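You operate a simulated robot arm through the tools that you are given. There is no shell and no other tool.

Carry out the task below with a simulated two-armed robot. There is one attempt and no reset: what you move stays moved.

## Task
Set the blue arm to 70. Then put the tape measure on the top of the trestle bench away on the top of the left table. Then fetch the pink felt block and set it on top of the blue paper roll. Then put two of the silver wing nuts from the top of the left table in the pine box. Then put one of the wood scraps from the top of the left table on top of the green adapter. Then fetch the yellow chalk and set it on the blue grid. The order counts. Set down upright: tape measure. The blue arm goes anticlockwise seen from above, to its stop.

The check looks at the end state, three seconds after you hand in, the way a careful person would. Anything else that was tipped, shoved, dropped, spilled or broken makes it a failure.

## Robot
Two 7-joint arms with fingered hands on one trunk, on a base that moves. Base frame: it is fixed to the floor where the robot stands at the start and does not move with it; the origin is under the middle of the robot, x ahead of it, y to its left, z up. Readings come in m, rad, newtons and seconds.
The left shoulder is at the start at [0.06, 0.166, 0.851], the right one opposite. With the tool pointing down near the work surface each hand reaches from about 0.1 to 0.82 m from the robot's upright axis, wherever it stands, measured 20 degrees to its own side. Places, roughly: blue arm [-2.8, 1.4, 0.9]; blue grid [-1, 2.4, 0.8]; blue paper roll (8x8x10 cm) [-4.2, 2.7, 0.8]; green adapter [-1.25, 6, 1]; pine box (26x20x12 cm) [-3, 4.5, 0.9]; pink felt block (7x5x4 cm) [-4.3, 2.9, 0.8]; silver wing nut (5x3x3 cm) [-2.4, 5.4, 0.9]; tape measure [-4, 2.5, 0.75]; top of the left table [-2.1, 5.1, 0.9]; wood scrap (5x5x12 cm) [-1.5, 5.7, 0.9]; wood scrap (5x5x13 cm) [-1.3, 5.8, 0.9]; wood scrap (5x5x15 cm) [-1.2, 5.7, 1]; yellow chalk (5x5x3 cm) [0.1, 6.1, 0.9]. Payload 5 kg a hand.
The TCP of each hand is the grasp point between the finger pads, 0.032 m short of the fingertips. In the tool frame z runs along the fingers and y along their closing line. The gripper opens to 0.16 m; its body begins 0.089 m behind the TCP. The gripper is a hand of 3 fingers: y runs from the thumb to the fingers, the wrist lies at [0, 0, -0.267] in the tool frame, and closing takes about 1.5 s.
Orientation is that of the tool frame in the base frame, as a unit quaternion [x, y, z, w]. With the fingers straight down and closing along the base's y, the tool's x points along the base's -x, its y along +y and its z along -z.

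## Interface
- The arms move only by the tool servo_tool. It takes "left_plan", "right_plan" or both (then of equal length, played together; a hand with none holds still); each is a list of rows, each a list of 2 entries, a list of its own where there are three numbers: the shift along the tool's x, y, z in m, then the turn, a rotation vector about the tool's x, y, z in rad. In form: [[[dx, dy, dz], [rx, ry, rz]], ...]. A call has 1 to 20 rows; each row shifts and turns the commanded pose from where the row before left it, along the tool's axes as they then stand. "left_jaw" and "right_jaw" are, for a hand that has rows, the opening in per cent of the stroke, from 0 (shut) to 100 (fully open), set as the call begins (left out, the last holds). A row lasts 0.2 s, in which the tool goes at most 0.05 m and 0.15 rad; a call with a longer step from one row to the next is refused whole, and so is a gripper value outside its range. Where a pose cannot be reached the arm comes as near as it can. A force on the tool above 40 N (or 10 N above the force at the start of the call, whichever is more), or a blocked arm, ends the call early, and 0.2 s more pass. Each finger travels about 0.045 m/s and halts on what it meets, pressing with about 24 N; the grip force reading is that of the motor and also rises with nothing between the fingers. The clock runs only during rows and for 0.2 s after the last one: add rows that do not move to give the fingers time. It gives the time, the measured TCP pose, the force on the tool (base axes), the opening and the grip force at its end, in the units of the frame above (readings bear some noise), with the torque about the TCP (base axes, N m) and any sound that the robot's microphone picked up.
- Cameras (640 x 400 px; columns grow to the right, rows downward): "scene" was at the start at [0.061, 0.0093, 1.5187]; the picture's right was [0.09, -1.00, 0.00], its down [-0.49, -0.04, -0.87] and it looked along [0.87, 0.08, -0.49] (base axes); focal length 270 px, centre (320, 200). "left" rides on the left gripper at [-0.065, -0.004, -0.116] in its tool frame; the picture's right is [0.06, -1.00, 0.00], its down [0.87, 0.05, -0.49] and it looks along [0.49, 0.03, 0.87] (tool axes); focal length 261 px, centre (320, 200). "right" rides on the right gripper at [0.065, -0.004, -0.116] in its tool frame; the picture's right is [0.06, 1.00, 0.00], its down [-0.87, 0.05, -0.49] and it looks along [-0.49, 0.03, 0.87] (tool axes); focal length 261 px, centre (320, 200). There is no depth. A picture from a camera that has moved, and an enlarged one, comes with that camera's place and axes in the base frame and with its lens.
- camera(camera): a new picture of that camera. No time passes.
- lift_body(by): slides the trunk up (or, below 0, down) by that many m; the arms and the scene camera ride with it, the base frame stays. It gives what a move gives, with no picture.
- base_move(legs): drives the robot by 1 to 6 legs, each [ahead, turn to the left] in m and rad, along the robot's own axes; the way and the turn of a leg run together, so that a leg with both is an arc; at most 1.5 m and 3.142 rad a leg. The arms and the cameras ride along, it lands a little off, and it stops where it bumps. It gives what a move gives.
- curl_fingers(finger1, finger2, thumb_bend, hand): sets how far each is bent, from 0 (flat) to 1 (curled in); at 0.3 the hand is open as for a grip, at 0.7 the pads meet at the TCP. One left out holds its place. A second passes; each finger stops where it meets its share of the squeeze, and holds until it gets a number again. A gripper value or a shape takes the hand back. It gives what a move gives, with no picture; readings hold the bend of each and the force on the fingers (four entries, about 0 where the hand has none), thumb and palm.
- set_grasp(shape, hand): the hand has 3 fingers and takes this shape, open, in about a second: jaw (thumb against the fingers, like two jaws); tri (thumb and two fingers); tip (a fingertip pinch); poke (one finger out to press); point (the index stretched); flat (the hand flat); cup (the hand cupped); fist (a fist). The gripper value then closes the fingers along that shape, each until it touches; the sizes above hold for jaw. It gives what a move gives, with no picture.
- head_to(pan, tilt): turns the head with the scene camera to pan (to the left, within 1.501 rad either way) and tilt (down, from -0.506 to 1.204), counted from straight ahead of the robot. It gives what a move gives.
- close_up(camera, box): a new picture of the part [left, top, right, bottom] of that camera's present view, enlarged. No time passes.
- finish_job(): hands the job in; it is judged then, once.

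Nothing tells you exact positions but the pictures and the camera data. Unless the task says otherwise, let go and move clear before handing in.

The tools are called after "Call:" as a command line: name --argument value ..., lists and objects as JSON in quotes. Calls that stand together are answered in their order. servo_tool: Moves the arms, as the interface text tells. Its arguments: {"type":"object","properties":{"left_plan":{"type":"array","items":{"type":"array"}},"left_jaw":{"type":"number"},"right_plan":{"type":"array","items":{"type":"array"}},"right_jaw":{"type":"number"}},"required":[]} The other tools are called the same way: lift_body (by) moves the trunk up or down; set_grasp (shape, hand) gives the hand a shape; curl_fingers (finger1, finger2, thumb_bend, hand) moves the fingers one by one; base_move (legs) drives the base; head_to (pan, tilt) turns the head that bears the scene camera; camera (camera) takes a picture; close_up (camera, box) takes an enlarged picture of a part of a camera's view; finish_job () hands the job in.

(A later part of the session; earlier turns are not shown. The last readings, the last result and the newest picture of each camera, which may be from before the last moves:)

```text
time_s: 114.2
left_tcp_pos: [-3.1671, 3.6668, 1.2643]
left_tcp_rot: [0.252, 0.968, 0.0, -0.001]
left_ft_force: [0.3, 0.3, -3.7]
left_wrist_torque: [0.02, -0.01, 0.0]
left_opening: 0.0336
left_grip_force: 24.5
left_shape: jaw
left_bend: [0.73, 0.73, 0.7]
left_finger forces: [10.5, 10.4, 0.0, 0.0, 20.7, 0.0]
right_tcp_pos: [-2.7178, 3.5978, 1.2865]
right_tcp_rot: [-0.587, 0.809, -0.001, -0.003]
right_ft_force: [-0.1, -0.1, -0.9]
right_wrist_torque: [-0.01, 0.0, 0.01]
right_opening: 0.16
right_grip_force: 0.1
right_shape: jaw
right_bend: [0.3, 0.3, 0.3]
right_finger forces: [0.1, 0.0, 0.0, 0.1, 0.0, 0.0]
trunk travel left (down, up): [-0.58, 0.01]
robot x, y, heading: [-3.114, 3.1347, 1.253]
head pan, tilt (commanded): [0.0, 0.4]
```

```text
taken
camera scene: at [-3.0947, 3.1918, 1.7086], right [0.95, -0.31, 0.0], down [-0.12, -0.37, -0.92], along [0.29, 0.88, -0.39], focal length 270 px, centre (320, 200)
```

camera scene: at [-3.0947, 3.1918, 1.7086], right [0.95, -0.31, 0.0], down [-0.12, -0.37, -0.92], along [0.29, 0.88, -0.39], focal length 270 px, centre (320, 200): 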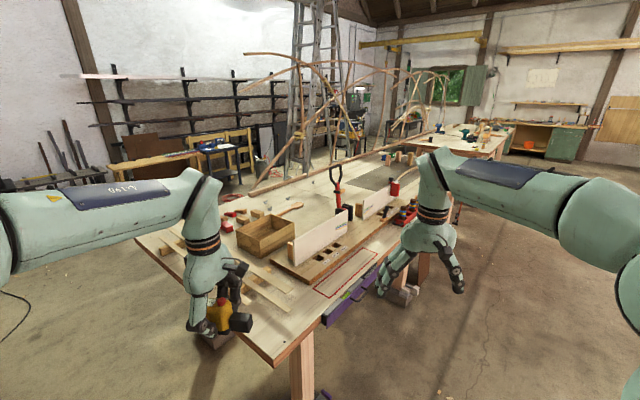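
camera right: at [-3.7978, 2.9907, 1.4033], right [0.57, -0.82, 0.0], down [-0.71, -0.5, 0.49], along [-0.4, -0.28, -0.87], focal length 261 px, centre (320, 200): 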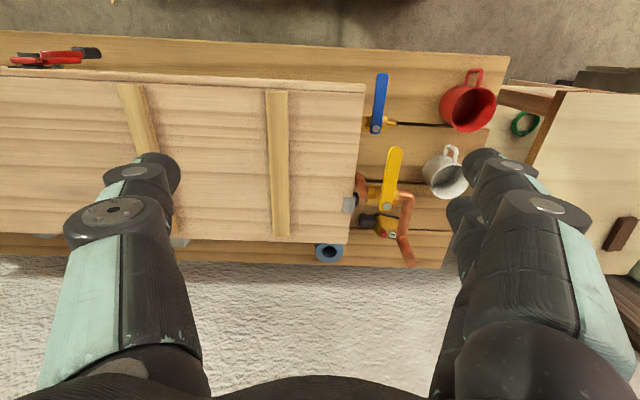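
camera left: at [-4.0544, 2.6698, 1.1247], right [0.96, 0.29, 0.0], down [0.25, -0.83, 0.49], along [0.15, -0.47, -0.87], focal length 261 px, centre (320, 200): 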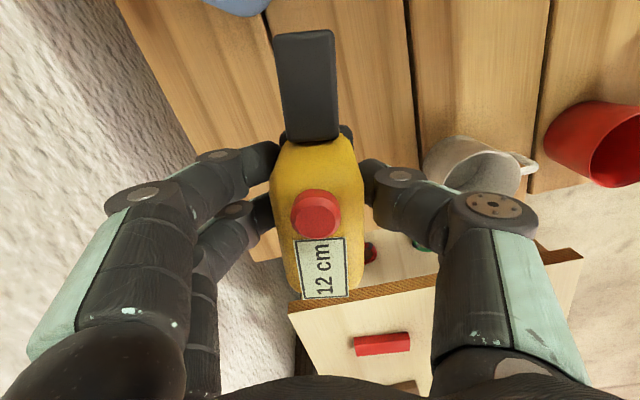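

The left table is full of tools; I see the pine box, a strip, clamps, and free surface near the edges. I zoom in.

Call:
close_up --camera "scene" --box '[130, 170, 330, 370]'

Call:
close_up --camera "scene" --box '[250, 140, 450, 300]'

Call:
close_up --camera "scene" --box '[380, 90, 580, 190]'

```text
2.00 times, centred on (230, 270) of scene
camera zoom: at [-3.0947, 3.1918, 1.7086], right [0.95, -0.31, 0.0], down [-0.12, -0.37, -0.92], along [0.29, 0.88, -0.39], focal length 539 px, centre (500, 60)
```

zoom: 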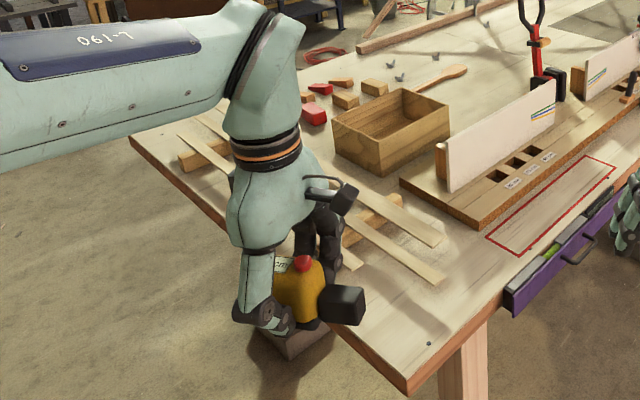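

```text
2.50 times, centred on (350, 220) of scene
camera zoom: at [-3.0947, 3.1918, 1.7086], right [0.95, -0.31, 0.0], down [-0.12, -0.37, -0.92], along [0.29, 0.88, -0.39], focal length 674 px, centre (245, 150)
```

zoom: 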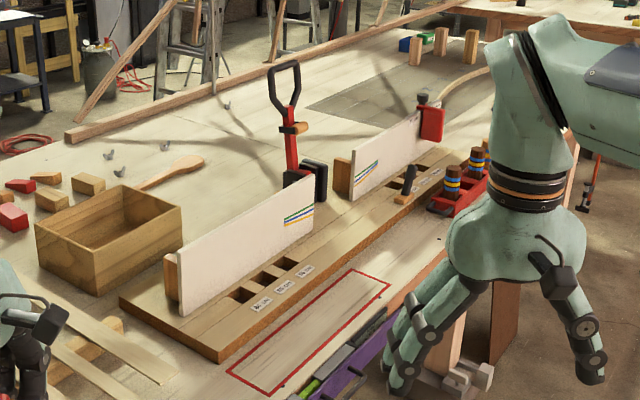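

```text
3.20 times, centred on (480, 140) of scene
camera zoom: at [-3.0947, 3.1918, 1.7086], right [0.95, -0.31, 0.0], down [-0.12, -0.37, -0.92], along [0.29, 0.88, -0.39], focal length 862 px, centre (-192, 392)
```

zoom: 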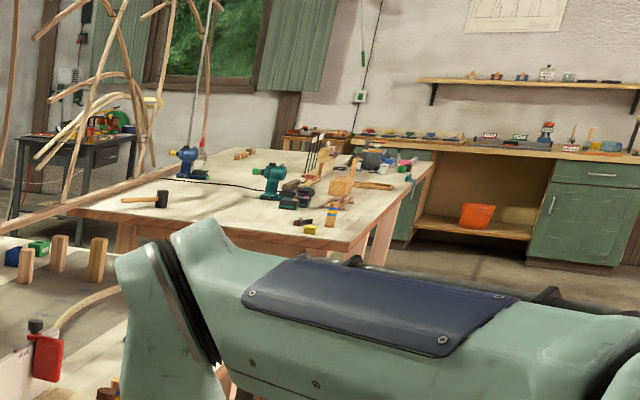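

The near-left corner of the table has free surface between two thin strips and the front edge; I will put the tape measure there, well away from the red-outlined area. I drive closer and turn the hand so the tape lies parallel to the edge.

Call:
base_move --legs '[[0.15, 0]]'

Call:
servo_tool --left_plan '[[[0, 0, 0], [0, 0, -0.149]], [[0, 0, 0], [0, 0, -0.149]], [[0, 0, 0], [0, 0, -0.149]], [[0, 0, 0], [0, 0, -0.149]], [[0, 0, 0], [0, 0, -0.149]], [[0, 0, 0], [0, 0, -0.149]], [[0, 0, 0], [0, 0, -0.149]]]'

Call:
head_to --pan 0.1 --tilt 0.8

Call:
camera --camera "scene"

Call:
camera --camera "left"

```text
time_s: 115.5
left_tcp_pos: [-3.1193, 3.8116, 1.2633]
left_tcp_rot: [0.251, 0.968, -0.001, -0.002]
left_ft_force: [0.6, 1.2, -3.0]
left_wrist_torque: [-0.08, 0.02, -0.02]
left_opening: 0.0334
left_grip_force: 23.8
left_shape: jaw
left_bend: [0.73, 0.73, 0.7]
left_finger forces: [10.7, 10.5, 0.0, 0.1, 20.9, 0.0]
right_tcp_pos: [-2.6705, 3.7435, 1.2855]
right_tcp_rot: [-0.588, 0.809, -0.002, -0.003]
right_ft_force: [0.6, 0.2, 0.5]
right_wrist_torque: [-0.05, 0.03, 0.02]
right_opening: 0.1601
right_grip_force: 0.1
right_shape: jaw
right_bend: [0.3, 0.3, 0.3]
right_finger forces: [0.1, 0.1, 0.1, 0.0, 0.1, 0.0]
trunk travel left (down, up): [-0.58, 0.01]
robot x, y, heading: [-3.0669, 3.2762, 1.257]
head pan, tilt (commanded): [0.0, 0.4]
```

```text
time_s: 117.1
left_tcp_pos: [-3.1198, 3.8105, 1.264]
left_tcp_rot: [-0.266, 0.964, 0.0, -0.002]
left_ft_force: [0.5, 0.1, -3.8]
left_wrist_torque: [0.03, -0.02, 0.02]
left_opening: 0.0335
left_grip_force: 24.2
left_shape: jaw
left_bend: [0.73, 0.73, 0.7]
left_finger forces: [10.6, 10.5, 0.0, 0.0, 21.0, 0.0]
right_tcp_pos: [-2.6696, 3.7406, 1.2859]
right_tcp_rot: [-0.587, 0.809, -0.001, -0.003]
right_ft_force: [0.3, 0.0, 0.2]
right_wrist_torque: [0.0, 0.0, -0.04]
right_opening: 0.1595
right_grip_force: 0.1
right_shape: jaw
right_bend: [0.3, 0.3, 0.3]
right_finger forces: [0.0, 0.1, 0.0, 0.0, 0.0, 0.0]
trunk travel left (down, up): [-0.58, 0.01]
robot x, y, heading: [-3.0685, 3.2771, 1.255]
head pan, tilt (commanded): [0.0, 0.4]
```

```text
time_s: 118.0
left_tcp_pos: [-3.1206, 3.8096, 1.2635]
left_tcp_rot: [-0.265, 0.964, -0.001, -0.002]
left_ft_force: [-0.1, 0.0, -3.7]
left_wrist_torque: [0.0, 0.0, 0.0]
left_opening: 0.0335
left_grip_force: 24.4
left_shape: jaw
left_bend: [0.73, 0.73, 0.7]
left_finger forces: [10.6, 10.4, 0.0, 0.0, 21.0, 0.0]
right_tcp_pos: [-2.6716, 3.741, 1.2862]
right_tcp_rot: [-0.588, 0.809, -0.001, -0.003]
right_ft_force: [0.1, 0.3, -0.8]
right_wrist_torque: [0.0, -0.03, 0.04]
right_opening: 0.1598
right_grip_force: 0.1
right_shape: jaw
right_bend: [0.3, 0.3, 0.3]
right_finger forces: [0.0, 0.0, 0.1, 0.1, 0.1, 0.0]
trunk travel left (down, up): [-0.58, 0.01]
robot x, y, heading: [-3.0689, 3.2717, 1.256]
head pan, tilt (commanded): [0.099, 0.799]
```

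```text
taken
camera scene: at [-3.059, 3.3268, 1.6736], right [0.98, -0.21, 0.0], down [-0.15, -0.7, -0.7], along [0.15, 0.68, -0.72], focal length 270 px, centre (320, 200)
```

scene: 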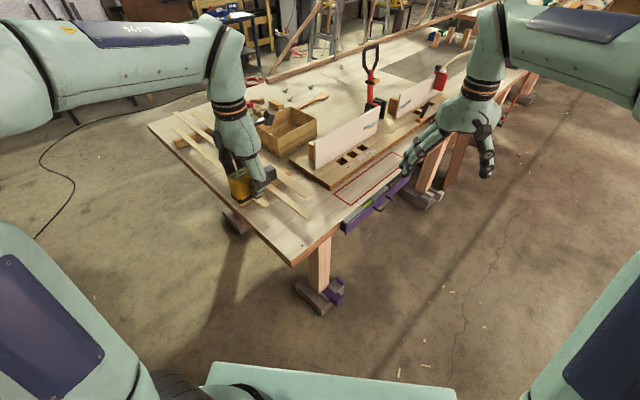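

```text
taken
camera left: at [-3.0617, 3.8385, 1.3792], right [0.46, -0.89, 0.0], down [-0.77, -0.4, 0.49], along [-0.44, -0.23, -0.87], focal length 261 px, centre (320, 200)
```

left: 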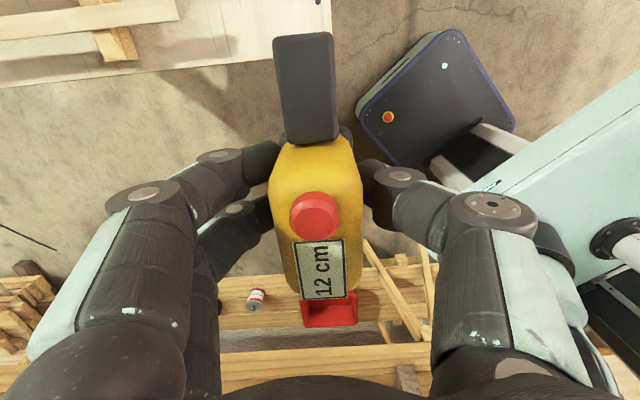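

I move over the chosen spot and lower partway.

Call:
servo_tool --left_plan '[[[-0.0378, 0.0125, 0], [0, 0, 0]], [[-0.0378, 0.0125, 0], [0, 0, 0]], [[-0.0378, 0.0125, 0], [0, 0, 0]], [[-0.0378, 0.0125, 0], [0, 0, 0]], [[-0.0378, 0.0125, 0], [0, 0, 0]], [[0, 0, 0.045], [0, 0, 0]], [[0, 0, 0.045], [0, 0, 0]], [[0, 0, 0.045], [0, 0, 0]], [[0, 0, 0.045], [0, 0, 0]], [[0, 0, 0.045], [0, 0, 0]], [[0, 0, 0.03], [0, 0, 0]]]'

Call:
camera --camera "left"

Call:
close_up --camera "scene" --box '[180, 100, 380, 300]'

```text
time_s: 120.4
left_tcp_pos: [-2.9891, 3.9616, 1.007]
left_tcp_rot: [-0.265, 0.964, 0.0, -0.002]
left_ft_force: [-0.8, 0.2, -3.0]
left_wrist_torque: [-0.02, -0.05, -0.02]
left_opening: 0.0332
left_grip_force: 24.0
left_shape: jaw
left_bend: [0.73, 0.73, 0.7]
left_finger forces: [10.5, 10.4, 0.1, 0.0, 20.8, 0.1]
right_tcp_pos: [-2.6693, 3.7423, 1.2866]
right_tcp_rot: [-0.588, 0.809, -0.002, -0.002]
right_ft_force: [0.1, 0.3, 0.7]
right_wrist_torque: [-0.04, 0.0, 0.01]
right_opening: 0.1599
right_grip_force: 0.1
right_shape: jaw
right_bend: [0.3, 0.3, 0.3]
right_finger forces: [0.1, 0.0, 0.1, 0.0, 0.1, 0.0]
trunk travel left (down, up): [-0.58, 0.01]
robot x, y, heading: [-3.067, 3.2781, 1.255]
head pan, tilt (commanded): [0.099, 0.799]
```

```text
taken
camera left: at [-2.9301, 3.9891, 1.123], right [0.46, -0.89, 0.0], down [-0.77, -0.4, 0.49], along [-0.44, -0.23, -0.87], focal length 261 px, centre (320, 200)
```

left: 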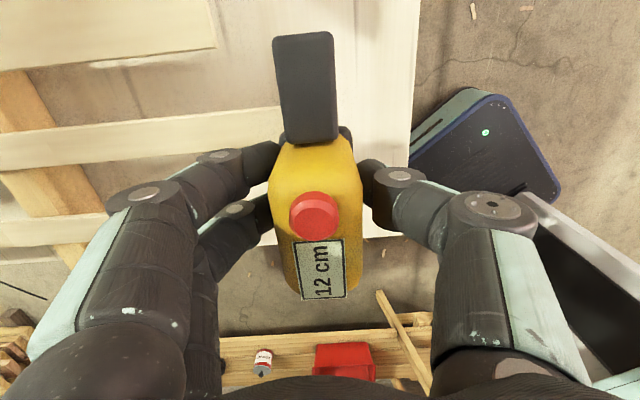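

```text
2.00 times, centred on (280, 200) of scene
camera zoom: at [-3.0586, 3.3273, 1.6736], right [0.98, -0.21, 0.0], down [-0.15, -0.7, -0.7], along [0.15, 0.68, -0.72], focal length 539 px, centre (400, 200)
```

zoom: 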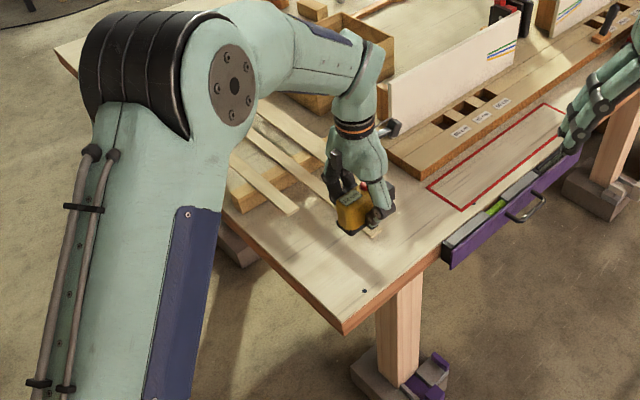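

A thin strip's end is very close to that spot. I look with the other camera before choosing exactly where to set it down.

Call:
camera --camera "right"

Call:
close_up --camera "scene" --box '[230, 160, 350, 280]'

Call:
close_up --camera "left" --box '[0, 0, 440, 270]'

```text
taken
camera right: at [-2.6853, 3.6783, 1.4027], right [-0.97, 0.25, 0.0], down [0.22, 0.85, 0.49], along [0.12, 0.47, -0.87], focal length 261 px, centre (320, 200)
```

right: 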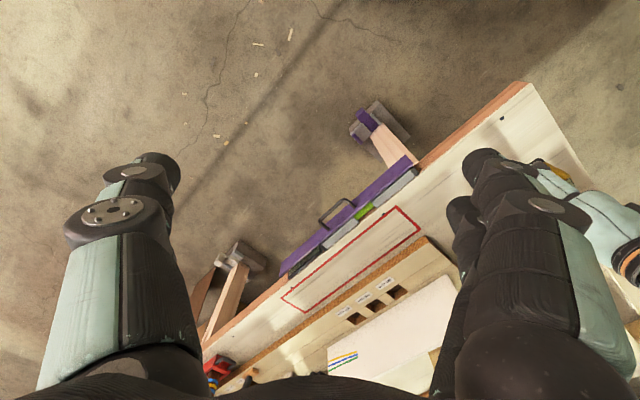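

```text
3.33 times, centred on (290, 220) of scene
camera zoom: at [-3.0586, 3.3273, 1.6736], right [0.98, -0.21, 0.0], down [-0.15, -0.7, -0.7], along [0.15, 0.68, -0.72], focal length 898 px, centre (420, 133)
```

zoom: 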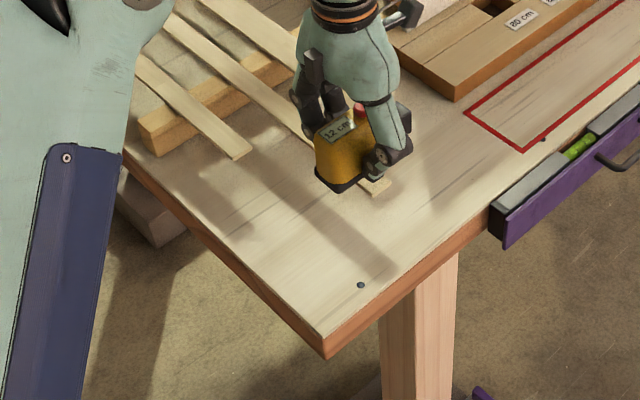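

```text
1.45 times, centred on (220, 135) of left
camera zoom: at [-2.9301, 3.9891, 1.123], right [0.46, -0.89, 0.0], down [-0.77, -0.4, 0.49], along [-0.44, -0.23, -0.87], focal length 379 px, centre (466, 294)
```

zoom: 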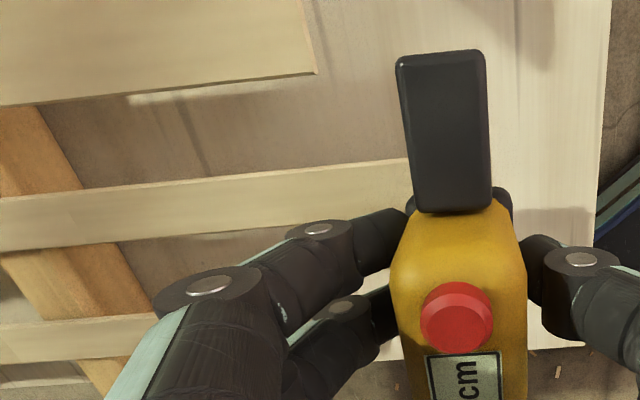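

The strip's end is at about (-2.96, 3.99), right beside. I shift the tape about 5 cm toward the corner, clear of the strip, and lower it close to the surface.

Call:
servo_tool --left_plan '[[[0.025, -0.0104, 0], [0, 0, 0]], [[0.025, -0.0104, 0], [0, 0, 0]], [[0, 0, 0.035], [0, 0, 0]], [[0, 0, 0.035], [0, 0, 0]]]'

Call:
camera --camera "left"

Call:
close_up --camera "scene" --box '[230, 160, 350, 280]'

```text
time_s: 121.4
left_tcp_pos: [-3.0212, 3.9151, 0.9385]
left_tcp_rot: [-0.265, 0.964, 0.0, -0.001]
left_ft_force: [0.5, 0.6, -1.7]
left_wrist_torque: [0.05, -0.1, -0.03]
left_opening: 0.0332
left_grip_force: 24.4
left_shape: jaw
left_bend: [0.73, 0.73, 0.7]
left_finger forces: [11.6, 10.1, 0.0, 0.1, 21.9, 0.0]
right_tcp_pos: [-2.6709, 3.7424, 1.2861]
right_tcp_rot: [-0.588, 0.809, -0.002, -0.002]
right_ft_force: [0.2, 0.7, -0.3]
right_wrist_torque: [0.0, 0.04, -0.01]
right_opening: 0.1597
right_grip_force: 0.0
right_shape: jaw
right_bend: [0.3, 0.3, 0.3]
right_finger forces: [0.0, 0.0, 0.0, 0.1, 0.1, 0.0]
trunk travel left (down, up): [-0.58, 0.01]
robot x, y, heading: [-3.0695, 3.2746, 1.258]
head pan, tilt (commanded): [0.099, 0.799]
```

```text
taken
camera left: at [-2.9632, 3.9438, 1.0541], right [0.46, -0.89, 0.0], down [-0.77, -0.4, 0.49], along [-0.44, -0.23, -0.87], focal length 261 px, centre (320, 200)
```

left: 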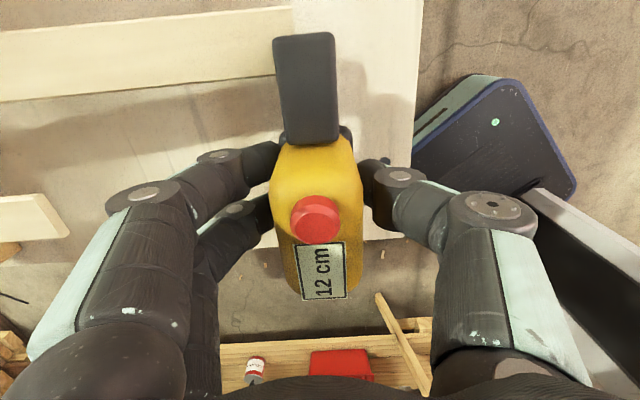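

```text
3.33 times, centred on (290, 220) of scene
camera zoom: at [-3.0589, 3.3269, 1.6736], right [0.98, -0.21, 0.0], down [-0.15, -0.7, -0.7], along [0.15, 0.68, -0.72], focal length 898 px, centre (420, 133)
```

zoom: 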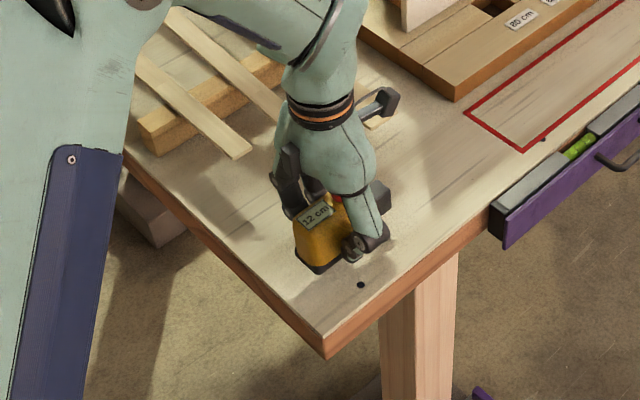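

The strip overhangs (it rests on a crosspiece) and the black tab may be touching it, so I raise the tape right away. There is a wider free patch between the strips and the jig board, so I move there.

Call:
servo_tool --left_plan '[[[0, 0, -0.02], [0, 0, 0]], [[0, 0, -0.045], [0, 0, 0]]]'

Call:
camera --camera "left"

Call:
close_up --camera "scene" --box '[230, 160, 350, 280]'

```text
time_s: 122.0
left_tcp_pos: [-3.0211, 3.917, 1.0025]
left_tcp_rot: [-0.266, 0.964, -0.001, -0.001]
left_ft_force: [-0.3, -1.1, -2.7]
left_wrist_torque: [0.01, -0.06, 0.02]
left_opening: 0.0335
left_grip_force: 24.5
left_shape: jaw
left_bend: [0.73, 0.73, 0.7]
left_finger forces: [11.5, 10.2, 0.0, 0.0, 21.7, 0.0]
right_tcp_pos: [-2.6701, 3.7393, 1.2863]
right_tcp_rot: [-0.587, 0.81, 0.0, -0.002]
right_ft_force: [-0.6, -0.7, -0.2]
right_wrist_torque: [-0.02, 0.01, 0.02]
right_opening: 0.16
right_grip_force: 0.1
right_shape: jaw
right_bend: [0.3, 0.3, 0.3]
right_finger forces: [0.0, 0.0, 0.0, 0.0, 0.0, 0.0]
trunk travel left (down, up): [-0.58, 0.01]
robot x, y, heading: [-3.0666, 3.2757, 1.257]
head pan, tilt (commanded): [0.099, 0.799]
```

```text
taken
camera left: at [-2.9635, 3.9458, 1.1187], right [0.46, -0.89, 0.0], down [-0.77, -0.4, 0.49], along [-0.44, -0.23, -0.87], focal length 261 px, centre (320, 200)
```

left: 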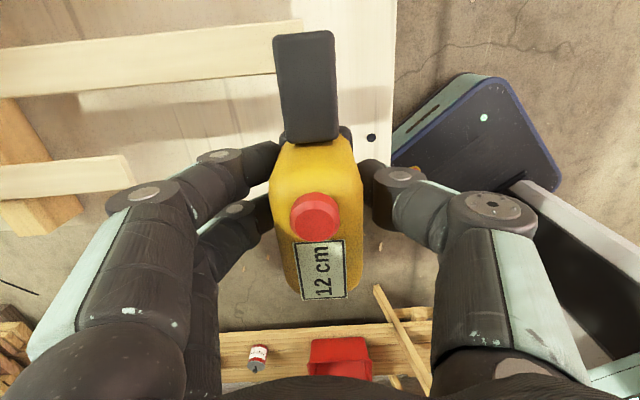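

```text
3.33 times, centred on (290, 220) of scene
camera zoom: at [-3.0592, 3.3256, 1.6736], right [0.98, -0.21, 0.0], down [-0.15, -0.7, -0.7], along [0.15, 0.68, -0.72], focal length 898 px, centre (420, 133)
```

zoom: 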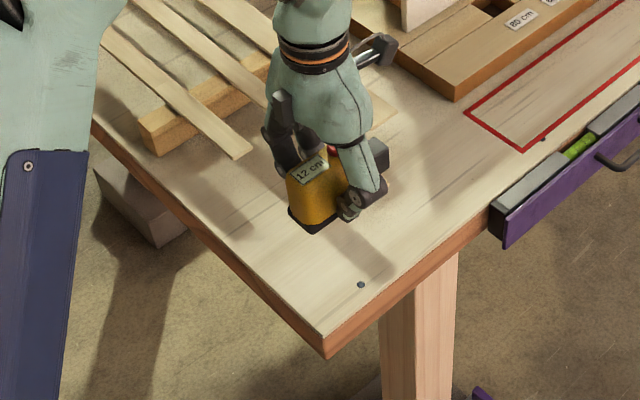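

I check whether the strip ends have moved, comparing a tighter view.

Call:
close_up --camera "scene" --box '[270, 180, 330, 230]'

Call:
servo_tool --left_plan '[[[0, 0, -0.045], [0, 0, 0]], [[0, 0, -0.045], [0, 0, 0]], [[0, 0, -0.045], [0, 0, 0]]]'

Call:
close_up --camera "scene" --box '[180, 100, 380, 280]'

Call:
camera --camera "left"

```text
8.00 times, centred on (300, 205) of scene
camera zoom: at [-3.0592, 3.3256, 1.6736], right [0.98, -0.21, 0.0], down [-0.15, -0.7, -0.7], along [0.15, 0.68, -0.72], focal length 2156 px, centre (480, 160)
```

zoom: 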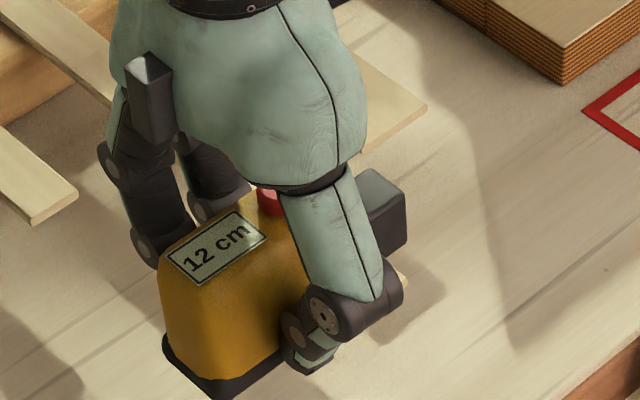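

```text
time_s: 122.8
left_tcp_pos: [-3.021, 3.9157, 1.1389]
left_tcp_rot: [-0.264, 0.964, 0.0, 0.0]
left_ft_force: [-1.9, -0.8, -3.5]
left_wrist_torque: [0.05, -0.02, -0.01]
left_opening: 0.0334
left_grip_force: 23.8
left_shape: jaw
left_bend: [0.73, 0.73, 0.7]
left_finger forces: [11.4, 10.2, 0.0, 0.0, 21.6, 0.0]
right_tcp_pos: [-2.6701, 3.7404, 1.2868]
right_tcp_rot: [-0.588, 0.809, 0.0, -0.001]
right_ft_force: [-0.2, -0.1, 0.2]
right_wrist_torque: [0.01, -0.01, 0.02]
right_opening: 0.16
right_grip_force: 0.2
right_shape: jaw
right_bend: [0.3, 0.3, 0.3]
right_finger forces: [0.0, 0.0, 0.0, 0.1, 0.1, 0.0]
trunk travel left (down, up): [-0.58, 0.01]
robot x, y, heading: [-3.0657, 3.2764, 1.255]
head pan, tilt (commanded): [0.099, 0.799]
```

```text
2.22 times, centred on (280, 190) of scene
camera zoom: at [-3.0593, 3.3255, 1.6736], right [0.98, -0.21, 0.0], down [-0.15, -0.7, -0.7], along [0.15, 0.68, -0.72], focal length 599 px, centre (409, 222)
```

zoom: 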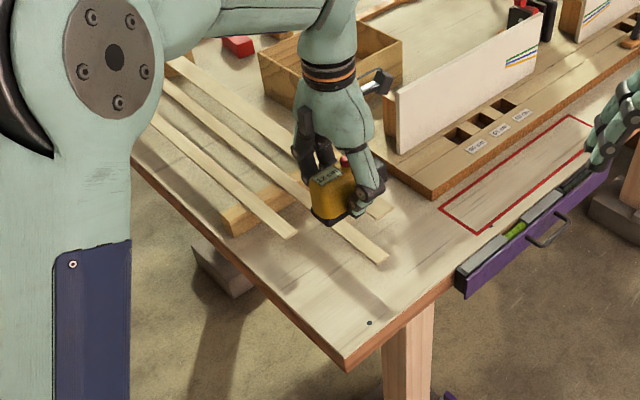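

```text
taken
camera left: at [-2.9627, 3.9445, 1.2539], right [0.46, -0.89, 0.0], down [-0.77, -0.4, 0.49], along [-0.44, -0.23, -0.87], focal length 261 px, centre (320, 200)
```

left: 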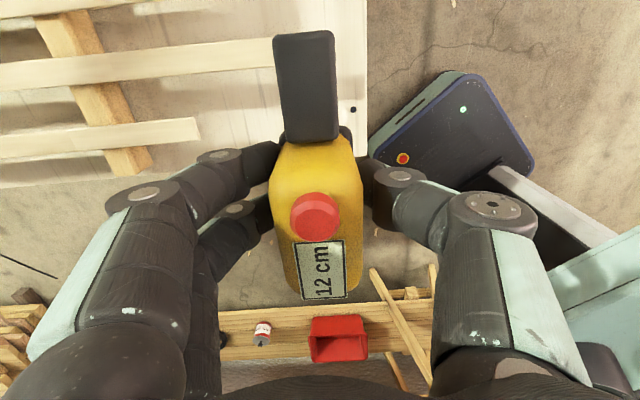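

The strips have not moved. Strip ends are clear of my new spot near (-2.892, 4.004), so I go there at height and then lower.

Call:
servo_tool --left_plan '[[[-0.0389, 0.0026, 0], [0, 0, 0]], [[-0.0389, 0.0026, 0], [0, 0, 0]], [[-0.0389, 0.0026, 0], [0, 0, 0]], [[-0.0389, 0.0026, 0], [0, 0, 0]], [[0, 0, 0.045], [0, 0, 0]], [[0, 0, 0.045], [0, 0, 0]], [[0, 0, 0.045], [0, 0, 0]], [[0, 0, 0.035], [0, 0, 0]]]'

Call:
camera --camera "left"

Call:
close_up --camera "scene" --box '[240, 150, 350, 260]'

```text
time_s: 124.6
left_tcp_pos: [-2.8931, 4.0056, 0.9677]
left_tcp_rot: [-0.265, 0.964, -0.001, -0.002]
left_ft_force: [0.7, 0.7, -3.3]
left_wrist_torque: [-0.03, -0.01, -0.03]
left_opening: 0.0332
left_grip_force: 24.2
left_shape: jaw
left_bend: [0.73, 0.73, 0.7]
left_finger forces: [10.8, 10.3, 0.0, 0.0, 21.2, 0.0]
right_tcp_pos: [-2.6698, 3.7419, 1.286]
right_tcp_rot: [-0.588, 0.809, -0.002, -0.001]
right_ft_force: [-1.1, 0.1, 0.3]
right_wrist_torque: [-0.04, 0.01, 0.02]
right_opening: 0.1599
right_grip_force: 0.0
right_shape: jaw
right_bend: [0.3, 0.3, 0.3]
right_finger forces: [0.0, 0.1, 0.1, 0.0, 0.1, 0.1]
trunk travel left (down, up): [-0.58, 0.01]
robot x, y, heading: [-3.066, 3.2783, 1.261]
head pan, tilt (commanded): [0.099, 0.799]
```

```text
taken
camera left: at [-2.8351, 4.0337, 1.0831], right [0.46, -0.89, 0.0], down [-0.77, -0.4, 0.49], along [-0.44, -0.23, -0.87], focal length 261 px, centre (320, 200)
```

left: 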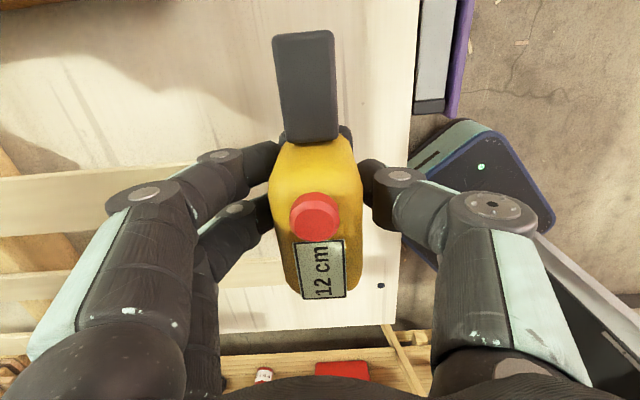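

```text
3.64 times, centred on (295, 205) of scene
camera zoom: at [-3.0584, 3.3276, 1.6736], right [0.98, -0.21, 0.0], down [-0.15, -0.7, -0.7], along [0.15, 0.68, -0.72], focal length 980 px, centre (411, 182)
```

zoom: 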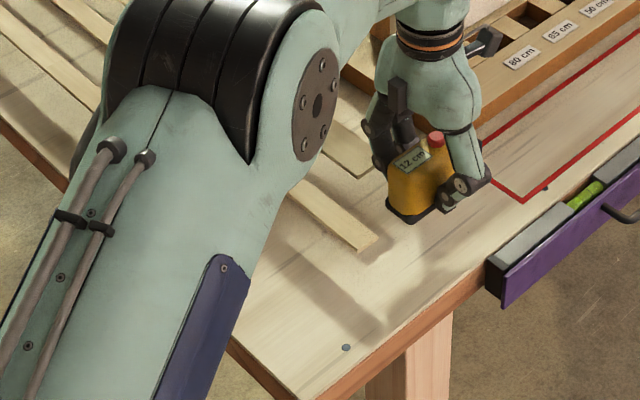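

The spot below is clear. I lower in small steps until the tape touches the table.

Call:
servo_tool --left_plan '[[[0, 0, 0.02], [0, 0, 0]], [[0, 0, 0.012], [0, 0, 0]], [[0, 0, 0.005], [0, 0, 0]]]'

Call:
servo_tool --left_plan '[[[0, 0, 0.004], [0, 0, 0]], [[0, 0, 0.003], [0, 0, 0]]]'

Call:
close_up --camera "scene" --box '[240, 150, 350, 260]'

```text
time_s: 125.4
left_tcp_pos: [-2.8948, 4.0052, 0.9287]
left_tcp_rot: [-0.265, 0.964, 0.0, -0.002]
left_ft_force: [-0.6, 0.5, -2.8]
left_wrist_torque: [0.0, -0.01, 0.0]
left_opening: 0.0331
left_grip_force: 24.1
left_shape: jaw
left_bend: [0.73, 0.73, 0.7]
left_finger forces: [10.7, 10.4, 0.0, 0.1, 21.2, 0.0]
right_tcp_pos: [-2.67, 3.7417, 1.2869]
right_tcp_rot: [-0.587, 0.809, -0.001, -0.002]
right_ft_force: [-0.1, -0.7, 0.1]
right_wrist_torque: [0.07, 0.03, 0.02]
right_opening: 0.1598
right_grip_force: 0.0
right_shape: jaw
right_bend: [0.3, 0.3, 0.3]
right_finger forces: [0.0, 0.0, 0.1, 0.1, 0.0, 0.0]
trunk travel left (down, up): [-0.58, 0.01]
robot x, y, heading: [-3.0696, 3.2742, 1.255]
head pan, tilt (commanded): [0.099, 0.799]
```

```text
time_s: 126.0
left_tcp_pos: [-2.8932, 4.0057, 0.9243]
left_tcp_rot: [-0.265, 0.964, -0.001, -0.002]
left_ft_force: [-0.1, 0.6, -3.3]
left_wrist_torque: [0.02, -0.03, 0.01]
left_opening: 0.0334
left_grip_force: 24.1
left_shape: jaw
left_bend: [0.73, 0.73, 0.7]
left_finger forces: [10.8, 10.3, 0.0, 0.0, 21.1, 0.0]
right_tcp_pos: [-2.6687, 3.7413, 1.285]
right_tcp_rot: [-0.587, 0.809, -0.001, -0.001]
right_ft_force: [-0.3, -0.2, 0.8]
right_wrist_torque: [0.0, 0.01, 0.0]
right_opening: 0.1601
right_grip_force: 0.1
right_shape: jaw
right_bend: [0.3, 0.3, 0.3]
right_finger forces: [0.0, 0.0, 0.1, 0.0, 0.0, 0.0]
trunk travel left (down, up): [-0.58, 0.01]
robot x, y, heading: [-3.0702, 3.2757, 1.255]
head pan, tilt (commanded): [0.099, 0.799]
```

```text
3.64 times, centred on (295, 205) of scene
camera zoom: at [-3.0588, 3.3267, 1.6736], right [0.98, -0.21, 0.0], down [-0.15, -0.7, -0.7], along [0.15, 0.68, -0.72], focal length 980 px, centre (411, 182)
```

zoom: 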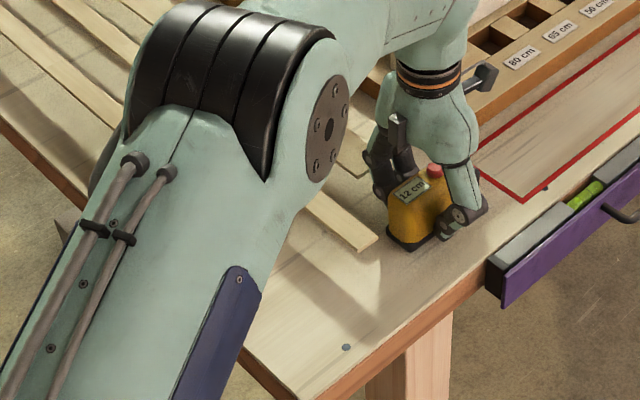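

No contact yet; I continue lowering by millimetres.

Call:
servo_tool --left_plan '[[[0, 0, 0.004], [0, 0, 0]], [[0, 0, 0.004], [0, 0, 0]]]'

Call:
servo_tool --left_plan '[[[0, 0, 0.004], [0, 0, 0]], [[0, 0, 0], [0, 0, 0]]]'

Call:
servo_tool --left_plan '[[[0, 0, 0.004], [0, 0, 0]], [[0, 0, 0], [0, 0, 0]]]'

```text
time_s: 126.6
left_tcp_pos: [-2.8937, 4.0053, 0.9163]
left_tcp_rot: [-0.265, 0.964, 0.001, 0.0]
left_ft_force: [0.4, 0.7, 5.0]
left_wrist_torque: [0.0, 0.02, 0.0]
left_opening: 0.0334
left_grip_force: 23.8
left_shape: jaw
left_bend: [0.73, 0.73, 0.7]
left_finger forces: [11.2, 11.7, 0.0, 0.0, 22.5, 0.0]
right_tcp_pos: [-2.6709, 3.7404, 1.2872]
right_tcp_rot: [-0.588, 0.809, -0.002, -0.002]
right_ft_force: [-0.3, 0.0, -0.4]
right_wrist_torque: [0.01, 0.0, 0.0]
right_opening: 0.1599
right_grip_force: 0.1
right_shape: jaw
right_bend: [0.3, 0.3, 0.3]
right_finger forces: [0.0, 0.0, 0.0, 0.1, 0.1, 0.0]
trunk travel left (down, up): [-0.58, 0.01]
robot x, y, heading: [-3.0683, 3.2754, 1.255]
head pan, tilt (commanded): [0.099, 0.799]
```

```text
time_s: 127.2
left_tcp_pos: [-2.8947, 4.0048, 0.9158]
left_tcp_rot: [-0.265, 0.964, 0.002, 0.001]
left_ft_force: [1.0, 1.1, 27.1]
left_wrist_torque: [0.1, 0.11, 0.02]
left_opening: 0.0353
left_grip_force: 23.8
left_shape: jaw
left_bend: [0.73, 0.74, 0.71]
left_finger forces: [14.3, 14.4, 0.0, 0.1, 27.5, 0.0]
right_tcp_pos: [-2.6719, 3.7382, 1.2871]
right_tcp_rot: [-0.588, 0.809, 0.0, -0.002]
right_ft_force: [0.6, 0.2, -0.2]
right_wrist_torque: [-0.01, 0.01, -0.01]
right_opening: 0.1599
right_grip_force: 0.0
right_shape: jaw
right_bend: [0.3, 0.3, 0.3]
right_finger forces: [0.1, 0.0, 0.0, 0.1, 0.1, 0.0]
trunk travel left (down, up): [-0.58, 0.01]
robot x, y, heading: [-3.0663, 3.2725, 1.252]
head pan, tilt (commanded): [0.099, 0.799]
```

```text
time_s: 127.6
left_tcp_pos: [-2.8931, 4.0067, 0.9145]
left_tcp_rot: [-0.265, 0.964, 0.004, 0.002]
left_ft_force: [-4.1, -7.4, 21.0]
left_wrist_torque: [-0.19, 0.13, 0.01]
left_opening: 0.0359
left_grip_force: 23.7
left_shape: jaw
left_bend: [0.74, 0.74, 0.71]
left_finger forces: [11.9, 12.1, 0.0, 0.0, 28.5, 0.0]
right_tcp_pos: [-2.6707, 3.742, 1.2878]
right_tcp_rot: [-0.588, 0.809, -0.002, -0.002]
right_ft_force: [0.7, 0.1, 0.8]
right_wrist_torque: [0.02, 0.02, 0.02]
right_opening: 0.1599
right_grip_force: 0.0
right_shape: jaw
right_bend: [0.3, 0.3, 0.3]
right_finger forces: [0.0, 0.0, 0.1, 0.0, 0.0, 0.1]
trunk travel left (down, up): [-0.58, 0.01]
robot x, y, heading: [-3.0667, 3.2734, 1.259]
head pan, tilt (commanded): [0.099, 0.799]
stopped in row 2 (left hand): the force on the tool passed its limit at 42 N (the readings are from after the stop); the commanded pose is now the measured one
```

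It is firmly on the table. I relieve the pressure, then open the hand moderately and rise.

Call:
servo_tool --left_plan '[[[0, 0, -0.002], [0, 0, 0]], [[0, 0, 0], [0, 0, 0]]]'

Call:
servo_tool --left_plan '[[[0, 0, 0], [0, 0, 0]], [[0, 0, 0], [0, 0, 0]], [[0, 0, 0], [0, 0, 0]], [[0, 0, 0], [0, 0, 0]], [[0, 0, 0], [0, 0, 0]]]' --left_jaw 52

Call:
camera --camera "left"

Call:
close_up --camera "scene" --box '[240, 150, 350, 260]'

```text
time_s: 128.2
left_tcp_pos: [-2.8923, 4.0062, 0.9154]
left_tcp_rot: [-0.264, 0.964, 0.004, 0.002]
left_ft_force: [-3.5, -2.8, 17.3]
left_wrist_torque: [-0.07, 0.12, 0.04]
left_opening: 0.0361
left_grip_force: 23.9
left_shape: jaw
left_bend: [0.74, 0.74, 0.71]
left_finger forces: [12.9, 12.8, 0.0, 0.0, 26.3, 0.0]
right_tcp_pos: [-2.6711, 3.7403, 1.2865]
right_tcp_rot: [-0.589, 0.808, 0.0, -0.001]
right_ft_force: [-0.2, 0.3, -0.2]
right_wrist_torque: [0.02, -0.03, -0.04]
right_opening: 0.1599
right_grip_force: 0.1
right_shape: jaw
right_bend: [0.3, 0.3, 0.3]
right_finger forces: [0.0, 0.0, 0.0, 0.1, 0.0, 0.1]
trunk travel left (down, up): [-0.58, 0.01]
robot x, y, heading: [-3.0662, 3.2775, 1.254]
head pan, tilt (commanded): [0.099, 0.799]
```

```text
time_s: 129.4
left_tcp_pos: [-2.8934, 4.0068, 0.9153]
left_tcp_rot: [-0.265, 0.964, 0.001, 0.001]
left_ft_force: [0.4, -0.6, -0.8]
left_wrist_torque: [-0.02, -0.01, -0.01]
left_opening: 0.0823
left_grip_force: 0.1
left_shape: jaw
left_bend: [0.72, 0.72, 0.7]
left_finger forces: [0.1, 0.2, 0.0, 0.1, 0.0, 0.1]
right_tcp_pos: [-2.6706, 3.7414, 1.2862]
right_tcp_rot: [-0.588, 0.809, -0.002, -0.002]
right_ft_force: [0.2, -0.3, -0.4]
right_wrist_torque: [-0.01, 0.01, -0.02]
right_opening: 0.1597
right_grip_force: 0.0
right_shape: jaw
right_bend: [0.3, 0.3, 0.3]
right_finger forces: [0.0, 0.1, 0.0, 0.0, 0.0, 0.0]
trunk travel left (down, up): [-0.58, 0.01]
robot x, y, heading: [-3.0698, 3.2738, 1.253]
head pan, tilt (commanded): [0.099, 0.799]
```

```text
taken
camera left: at [-2.835, 4.0347, 1.0296], right [0.46, -0.89, 0.0], down [-0.78, -0.4, 0.49], along [-0.44, -0.22, -0.87], focal length 261 px, centre (320, 200)
```

left: 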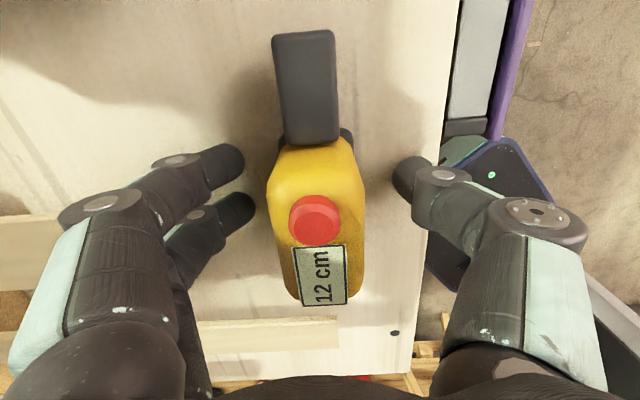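

```text
3.64 times, centred on (295, 205) of scene
camera zoom: at [-3.0588, 3.3265, 1.6735], right [0.98, -0.21, 0.0], down [-0.15, -0.7, -0.7], along [0.15, 0.68, -0.72], focal length 980 px, centre (411, 182)
```

zoom: 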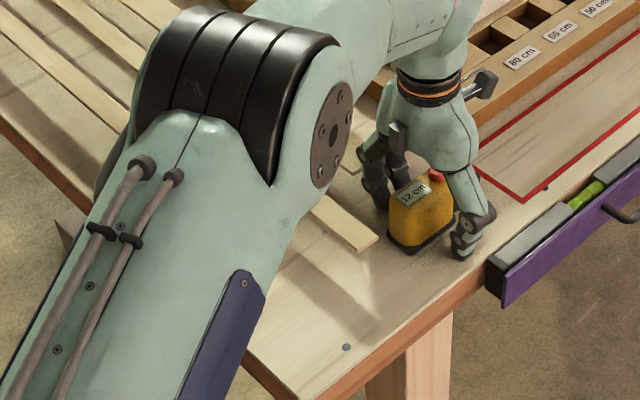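

The tape measure stands upright and free. I raise the hand straight up and open it fully once clear.

Call:
servo_tool --left_plan '[[[0, 0, -0.04], [0, 0, 0]], [[0, 0, -0.045], [0, 0, 0]], [[0, 0, -0.045], [0, 0, 0]], [[0, 0, -0.045], [0, 0, 0]], [[0, 0, -0.045], [0, 0, 0]], [[0.03, 0, -0.035], [0, 0, 0]], [[0.04, 0, -0.02], [0, 0, 0]]]'

Call:
camera --camera "scene"

Call:
close_up --camera "scene" --box '[200, 60, 360, 240]'

```text
time_s: 131.0
left_tcp_pos: [-2.955, 3.9702, 1.1865]
left_tcp_rot: [-0.265, 0.964, 0.002, 0.001]
left_ft_force: [0.2, -0.2, 0.4]
left_wrist_torque: [0.01, -0.04, 0.0]
left_opening: 0.0826
left_grip_force: 0.2
left_shape: jaw
left_bend: [0.72, 0.72, 0.7]
left_finger forces: [0.0, 0.1, 0.0, 0.0, 0.0, 0.1]
right_tcp_pos: [-2.6706, 3.7401, 1.287]
right_tcp_rot: [-0.588, 0.809, -0.002, -0.001]
right_ft_force: [-0.1, -1.1, -0.8]
right_wrist_torque: [-0.01, -0.02, 0.02]
right_opening: 0.16
right_grip_force: 0.1
right_shape: jaw
right_bend: [0.3, 0.3, 0.3]
right_finger forces: [0.0, 0.0, 0.0, 0.0, 0.1, 0.0]
trunk travel left (down, up): [-0.58, 0.01]
robot x, y, heading: [-3.0636, 3.277, 1.258]
head pan, tilt (commanded): [0.099, 0.799]
```

```text
taken
camera scene: at [-3.0601, 3.3255, 1.6736], right [0.98, -0.21, 0.0], down [-0.15, -0.7, -0.7], along [0.15, 0.68, -0.72], focal length 270 px, centre (320, 200)
```

scene: 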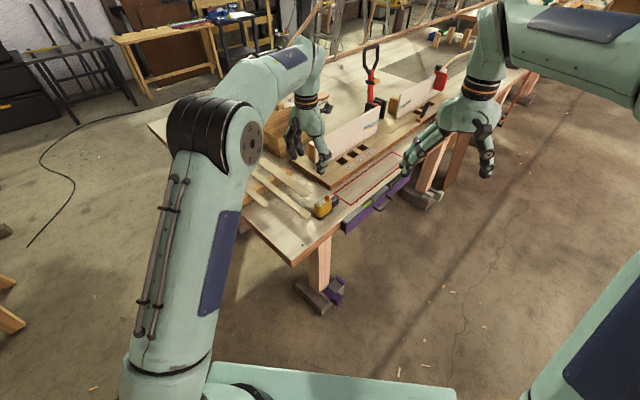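

```text
2.22 times, centred on (280, 150) of scene
camera zoom: at [-3.0601, 3.3255, 1.6736], right [0.98, -0.21, 0.0], down [-0.15, -0.7, -0.7], along [0.15, 0.68, -0.72], focal length 599 px, centre (409, 311)
```

zoom: 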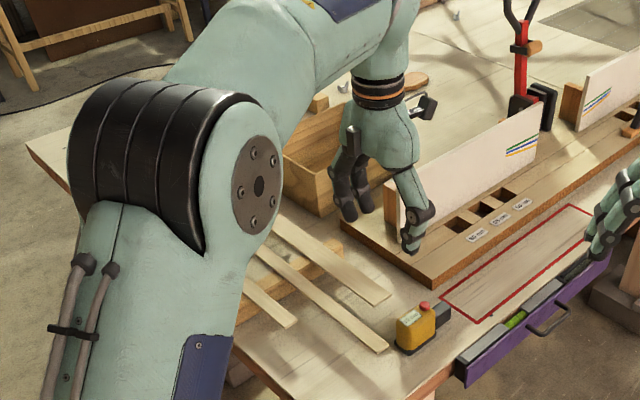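

The tape measure is upright on the left table. Next is the felt block behind the steam box: I bring the left hand back to neutral and drive back to the bench, standing so the right hand faces the felt block.

Call:
servo_tool --left_plan '[[[0.044, 0, -0.016], [0, 0, 0]], [[0.044, 0, -0.016], [0, 0, 0]], [[0.044, 0, -0.016], [0, 0, 0]], [[0.044, 0, -0.016], [0, 0, 0]], [[0.044, 0, -0.016], [0, 0, 0]], [[0, 0, 0], [0, 0, -0.144]], [[0, 0, 0], [0, 0, -0.144]], [[0, 0, 0], [0, 0, -0.144]], [[0, 0, 0], [0, 0, -0.144]], [[0, 0, 0], [0, 0, -0.144]]]' --left_jaw 100

Call:
base_move --legs '[[0, 1.884], [0.337, 0], [0, 0.54]]'

Call:
head_to --pan 0.0 --tilt 0.7

Call:
camera --camera "scene"

Call:
camera --camera "right"

```text
time_s: 133.2
left_tcp_pos: [-3.1415, 3.858, 1.2681]
left_tcp_rot: [-0.588, 0.809, 0.001, 0.003]
left_ft_force: [-0.3, 0.0, 0.2]
left_wrist_torque: [-0.01, -0.01, 0.04]
left_opening: 0.1598
left_grip_force: 0.1
left_shape: jaw
left_bend: [0.3, 0.3, 0.3]
left_finger forces: [0.0, 0.0, 0.1, 0.1, 0.1, 0.0]
right_tcp_pos: [-2.6706, 3.7411, 1.2858]
right_tcp_rot: [-0.588, 0.809, -0.001, -0.002]
right_ft_force: [0.3, 0.3, 0.1]
right_wrist_torque: [0.03, 0.0, -0.04]
right_opening: 0.1598
right_grip_force: 0.1
right_shape: jaw
right_bend: [0.3, 0.3, 0.3]
right_finger forces: [0.0, 0.1, 0.1, 0.0, 0.1, 0.0]
trunk travel left (down, up): [-0.58, 0.01]
robot x, y, heading: [-3.0674, 3.2766, 1.256]
head pan, tilt (commanded): [0.099, 0.799]
```

```text
time_s: 141.7
left_tcp_pos: [-3.7116, 2.7644, 1.2679]
left_tcp_rot: [0.959, 0.283, -0.002, 0.001]
left_ft_force: [0.2, 0.8, 0.6]
left_wrist_torque: [-0.01, 0.04, 0.0]
left_opening: 0.1602
left_grip_force: 0.0
left_shape: jaw
left_bend: [0.3, 0.3, 0.3]
left_finger forces: [0.1, 0.0, 0.1, 0.0, 0.0, 0.0]
right_tcp_pos: [-4.0065, 3.1522, 1.2858]
right_tcp_rot: [0.958, 0.285, 0.002, -0.001]
right_ft_force: [-0.1, 0.4, 0.1]
right_wrist_torque: [0.02, -0.02, -0.01]
right_opening: 0.16
right_grip_force: 0.1
right_shape: jaw
right_bend: [0.3, 0.3, 0.3]
right_finger forces: [0.1, 0.1, 0.0, 0.0, 0.0, 0.0]
trunk travel left (down, up): [-0.58, 0.01]
robot x, y, heading: [-3.4057, 3.2638, -2.562]
head pan, tilt (commanded): [0.099, 0.799]
```

```text
time_s: 142.4
left_tcp_pos: [-3.7128, 2.7651, 1.2684]
left_tcp_rot: [0.959, 0.284, -0.003, 0.002]
left_ft_force: [0.9, 0.4, -0.6]
left_wrist_torque: [-0.02, 0.03, -0.01]
left_opening: 0.16
left_grip_force: 0.0
left_shape: jaw
left_bend: [0.3, 0.3, 0.3]
left_finger forces: [0.0, 0.1, 0.0, 0.0, 0.0, 0.1]
right_tcp_pos: [-4.0066, 3.1525, 1.2855]
right_tcp_rot: [0.959, 0.285, 0.003, -0.001]
right_ft_force: [0.3, 0.1, -0.2]
right_wrist_torque: [0.0, 0.02, 0.01]
right_opening: 0.16
right_grip_force: 0.1
right_shape: jaw
right_bend: [0.3, 0.3, 0.3]
right_finger forces: [0.0, 0.0, 0.1, 0.1, 0.1, 0.0]
trunk travel left (down, up): [-0.58, 0.01]
robot x, y, heading: [-3.4045, 3.2631, -2.564]
head pan, tilt (commanded): [0.0, 0.7]
```

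```text
taken
camera scene: at [-3.4501, 3.2362, 1.6818], right [-0.54, 0.84, 0.0], down [0.54, 0.35, -0.76], along [-0.64, -0.42, -0.64], focal length 270 px, centre (320, 200)
```

scene: 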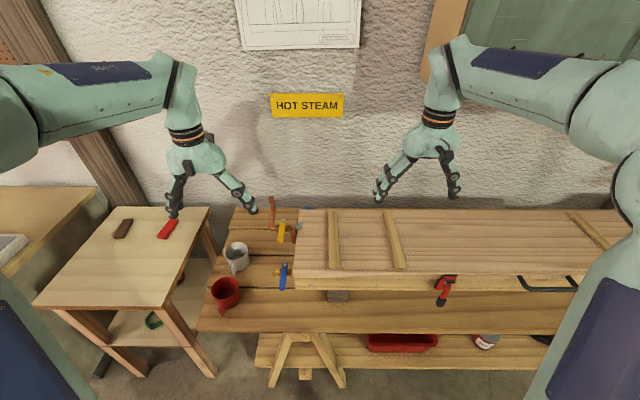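

```text
taken
camera right: at [-3.9536, 3.1901, 1.403], right [0.6, -0.8, 0.0], down [-0.7, -0.52, 0.49], along [-0.39, -0.29, -0.87], focal length 261 px, centre (320, 200)
```

right: 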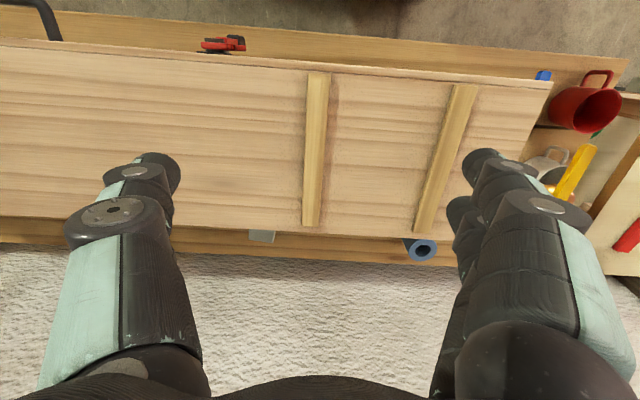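

I look closely at the gap behind the steam box from the right-hand camera.

Call:
close_up --camera "right" --box '[170, 200, 470, 290]'

Call:
close_up --camera "scene" --box '[200, 180, 440, 340]'

```text
2.13 times, centred on (320, 245) of right
camera zoom: at [-3.9536, 3.1901, 1.403], right [0.6, -0.8, 0.0], down [-0.7, -0.52, 0.49], along [-0.39, -0.29, -0.87], focal length 556 px, centre (320, 104)
```

zoom: 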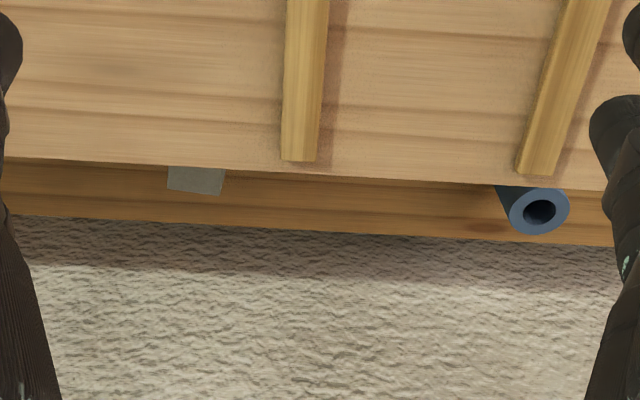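

```text
2.50 times, centred on (320, 260) of scene
camera zoom: at [-3.4501, 3.2362, 1.6818], right [-0.54, 0.84, 0.0], down [0.54, 0.35, -0.76], along [-0.64, -0.42, -0.64], focal length 674 px, centre (320, 50)
```

zoom: 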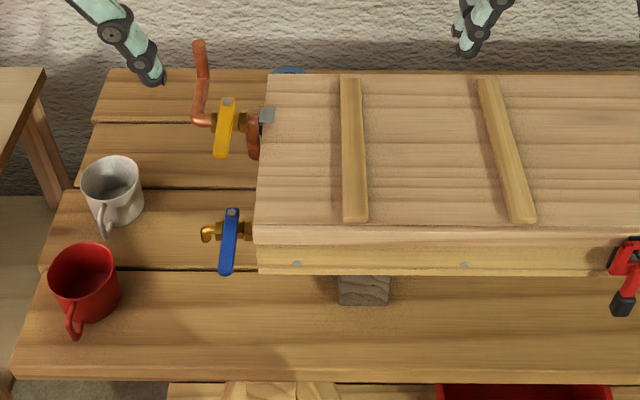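

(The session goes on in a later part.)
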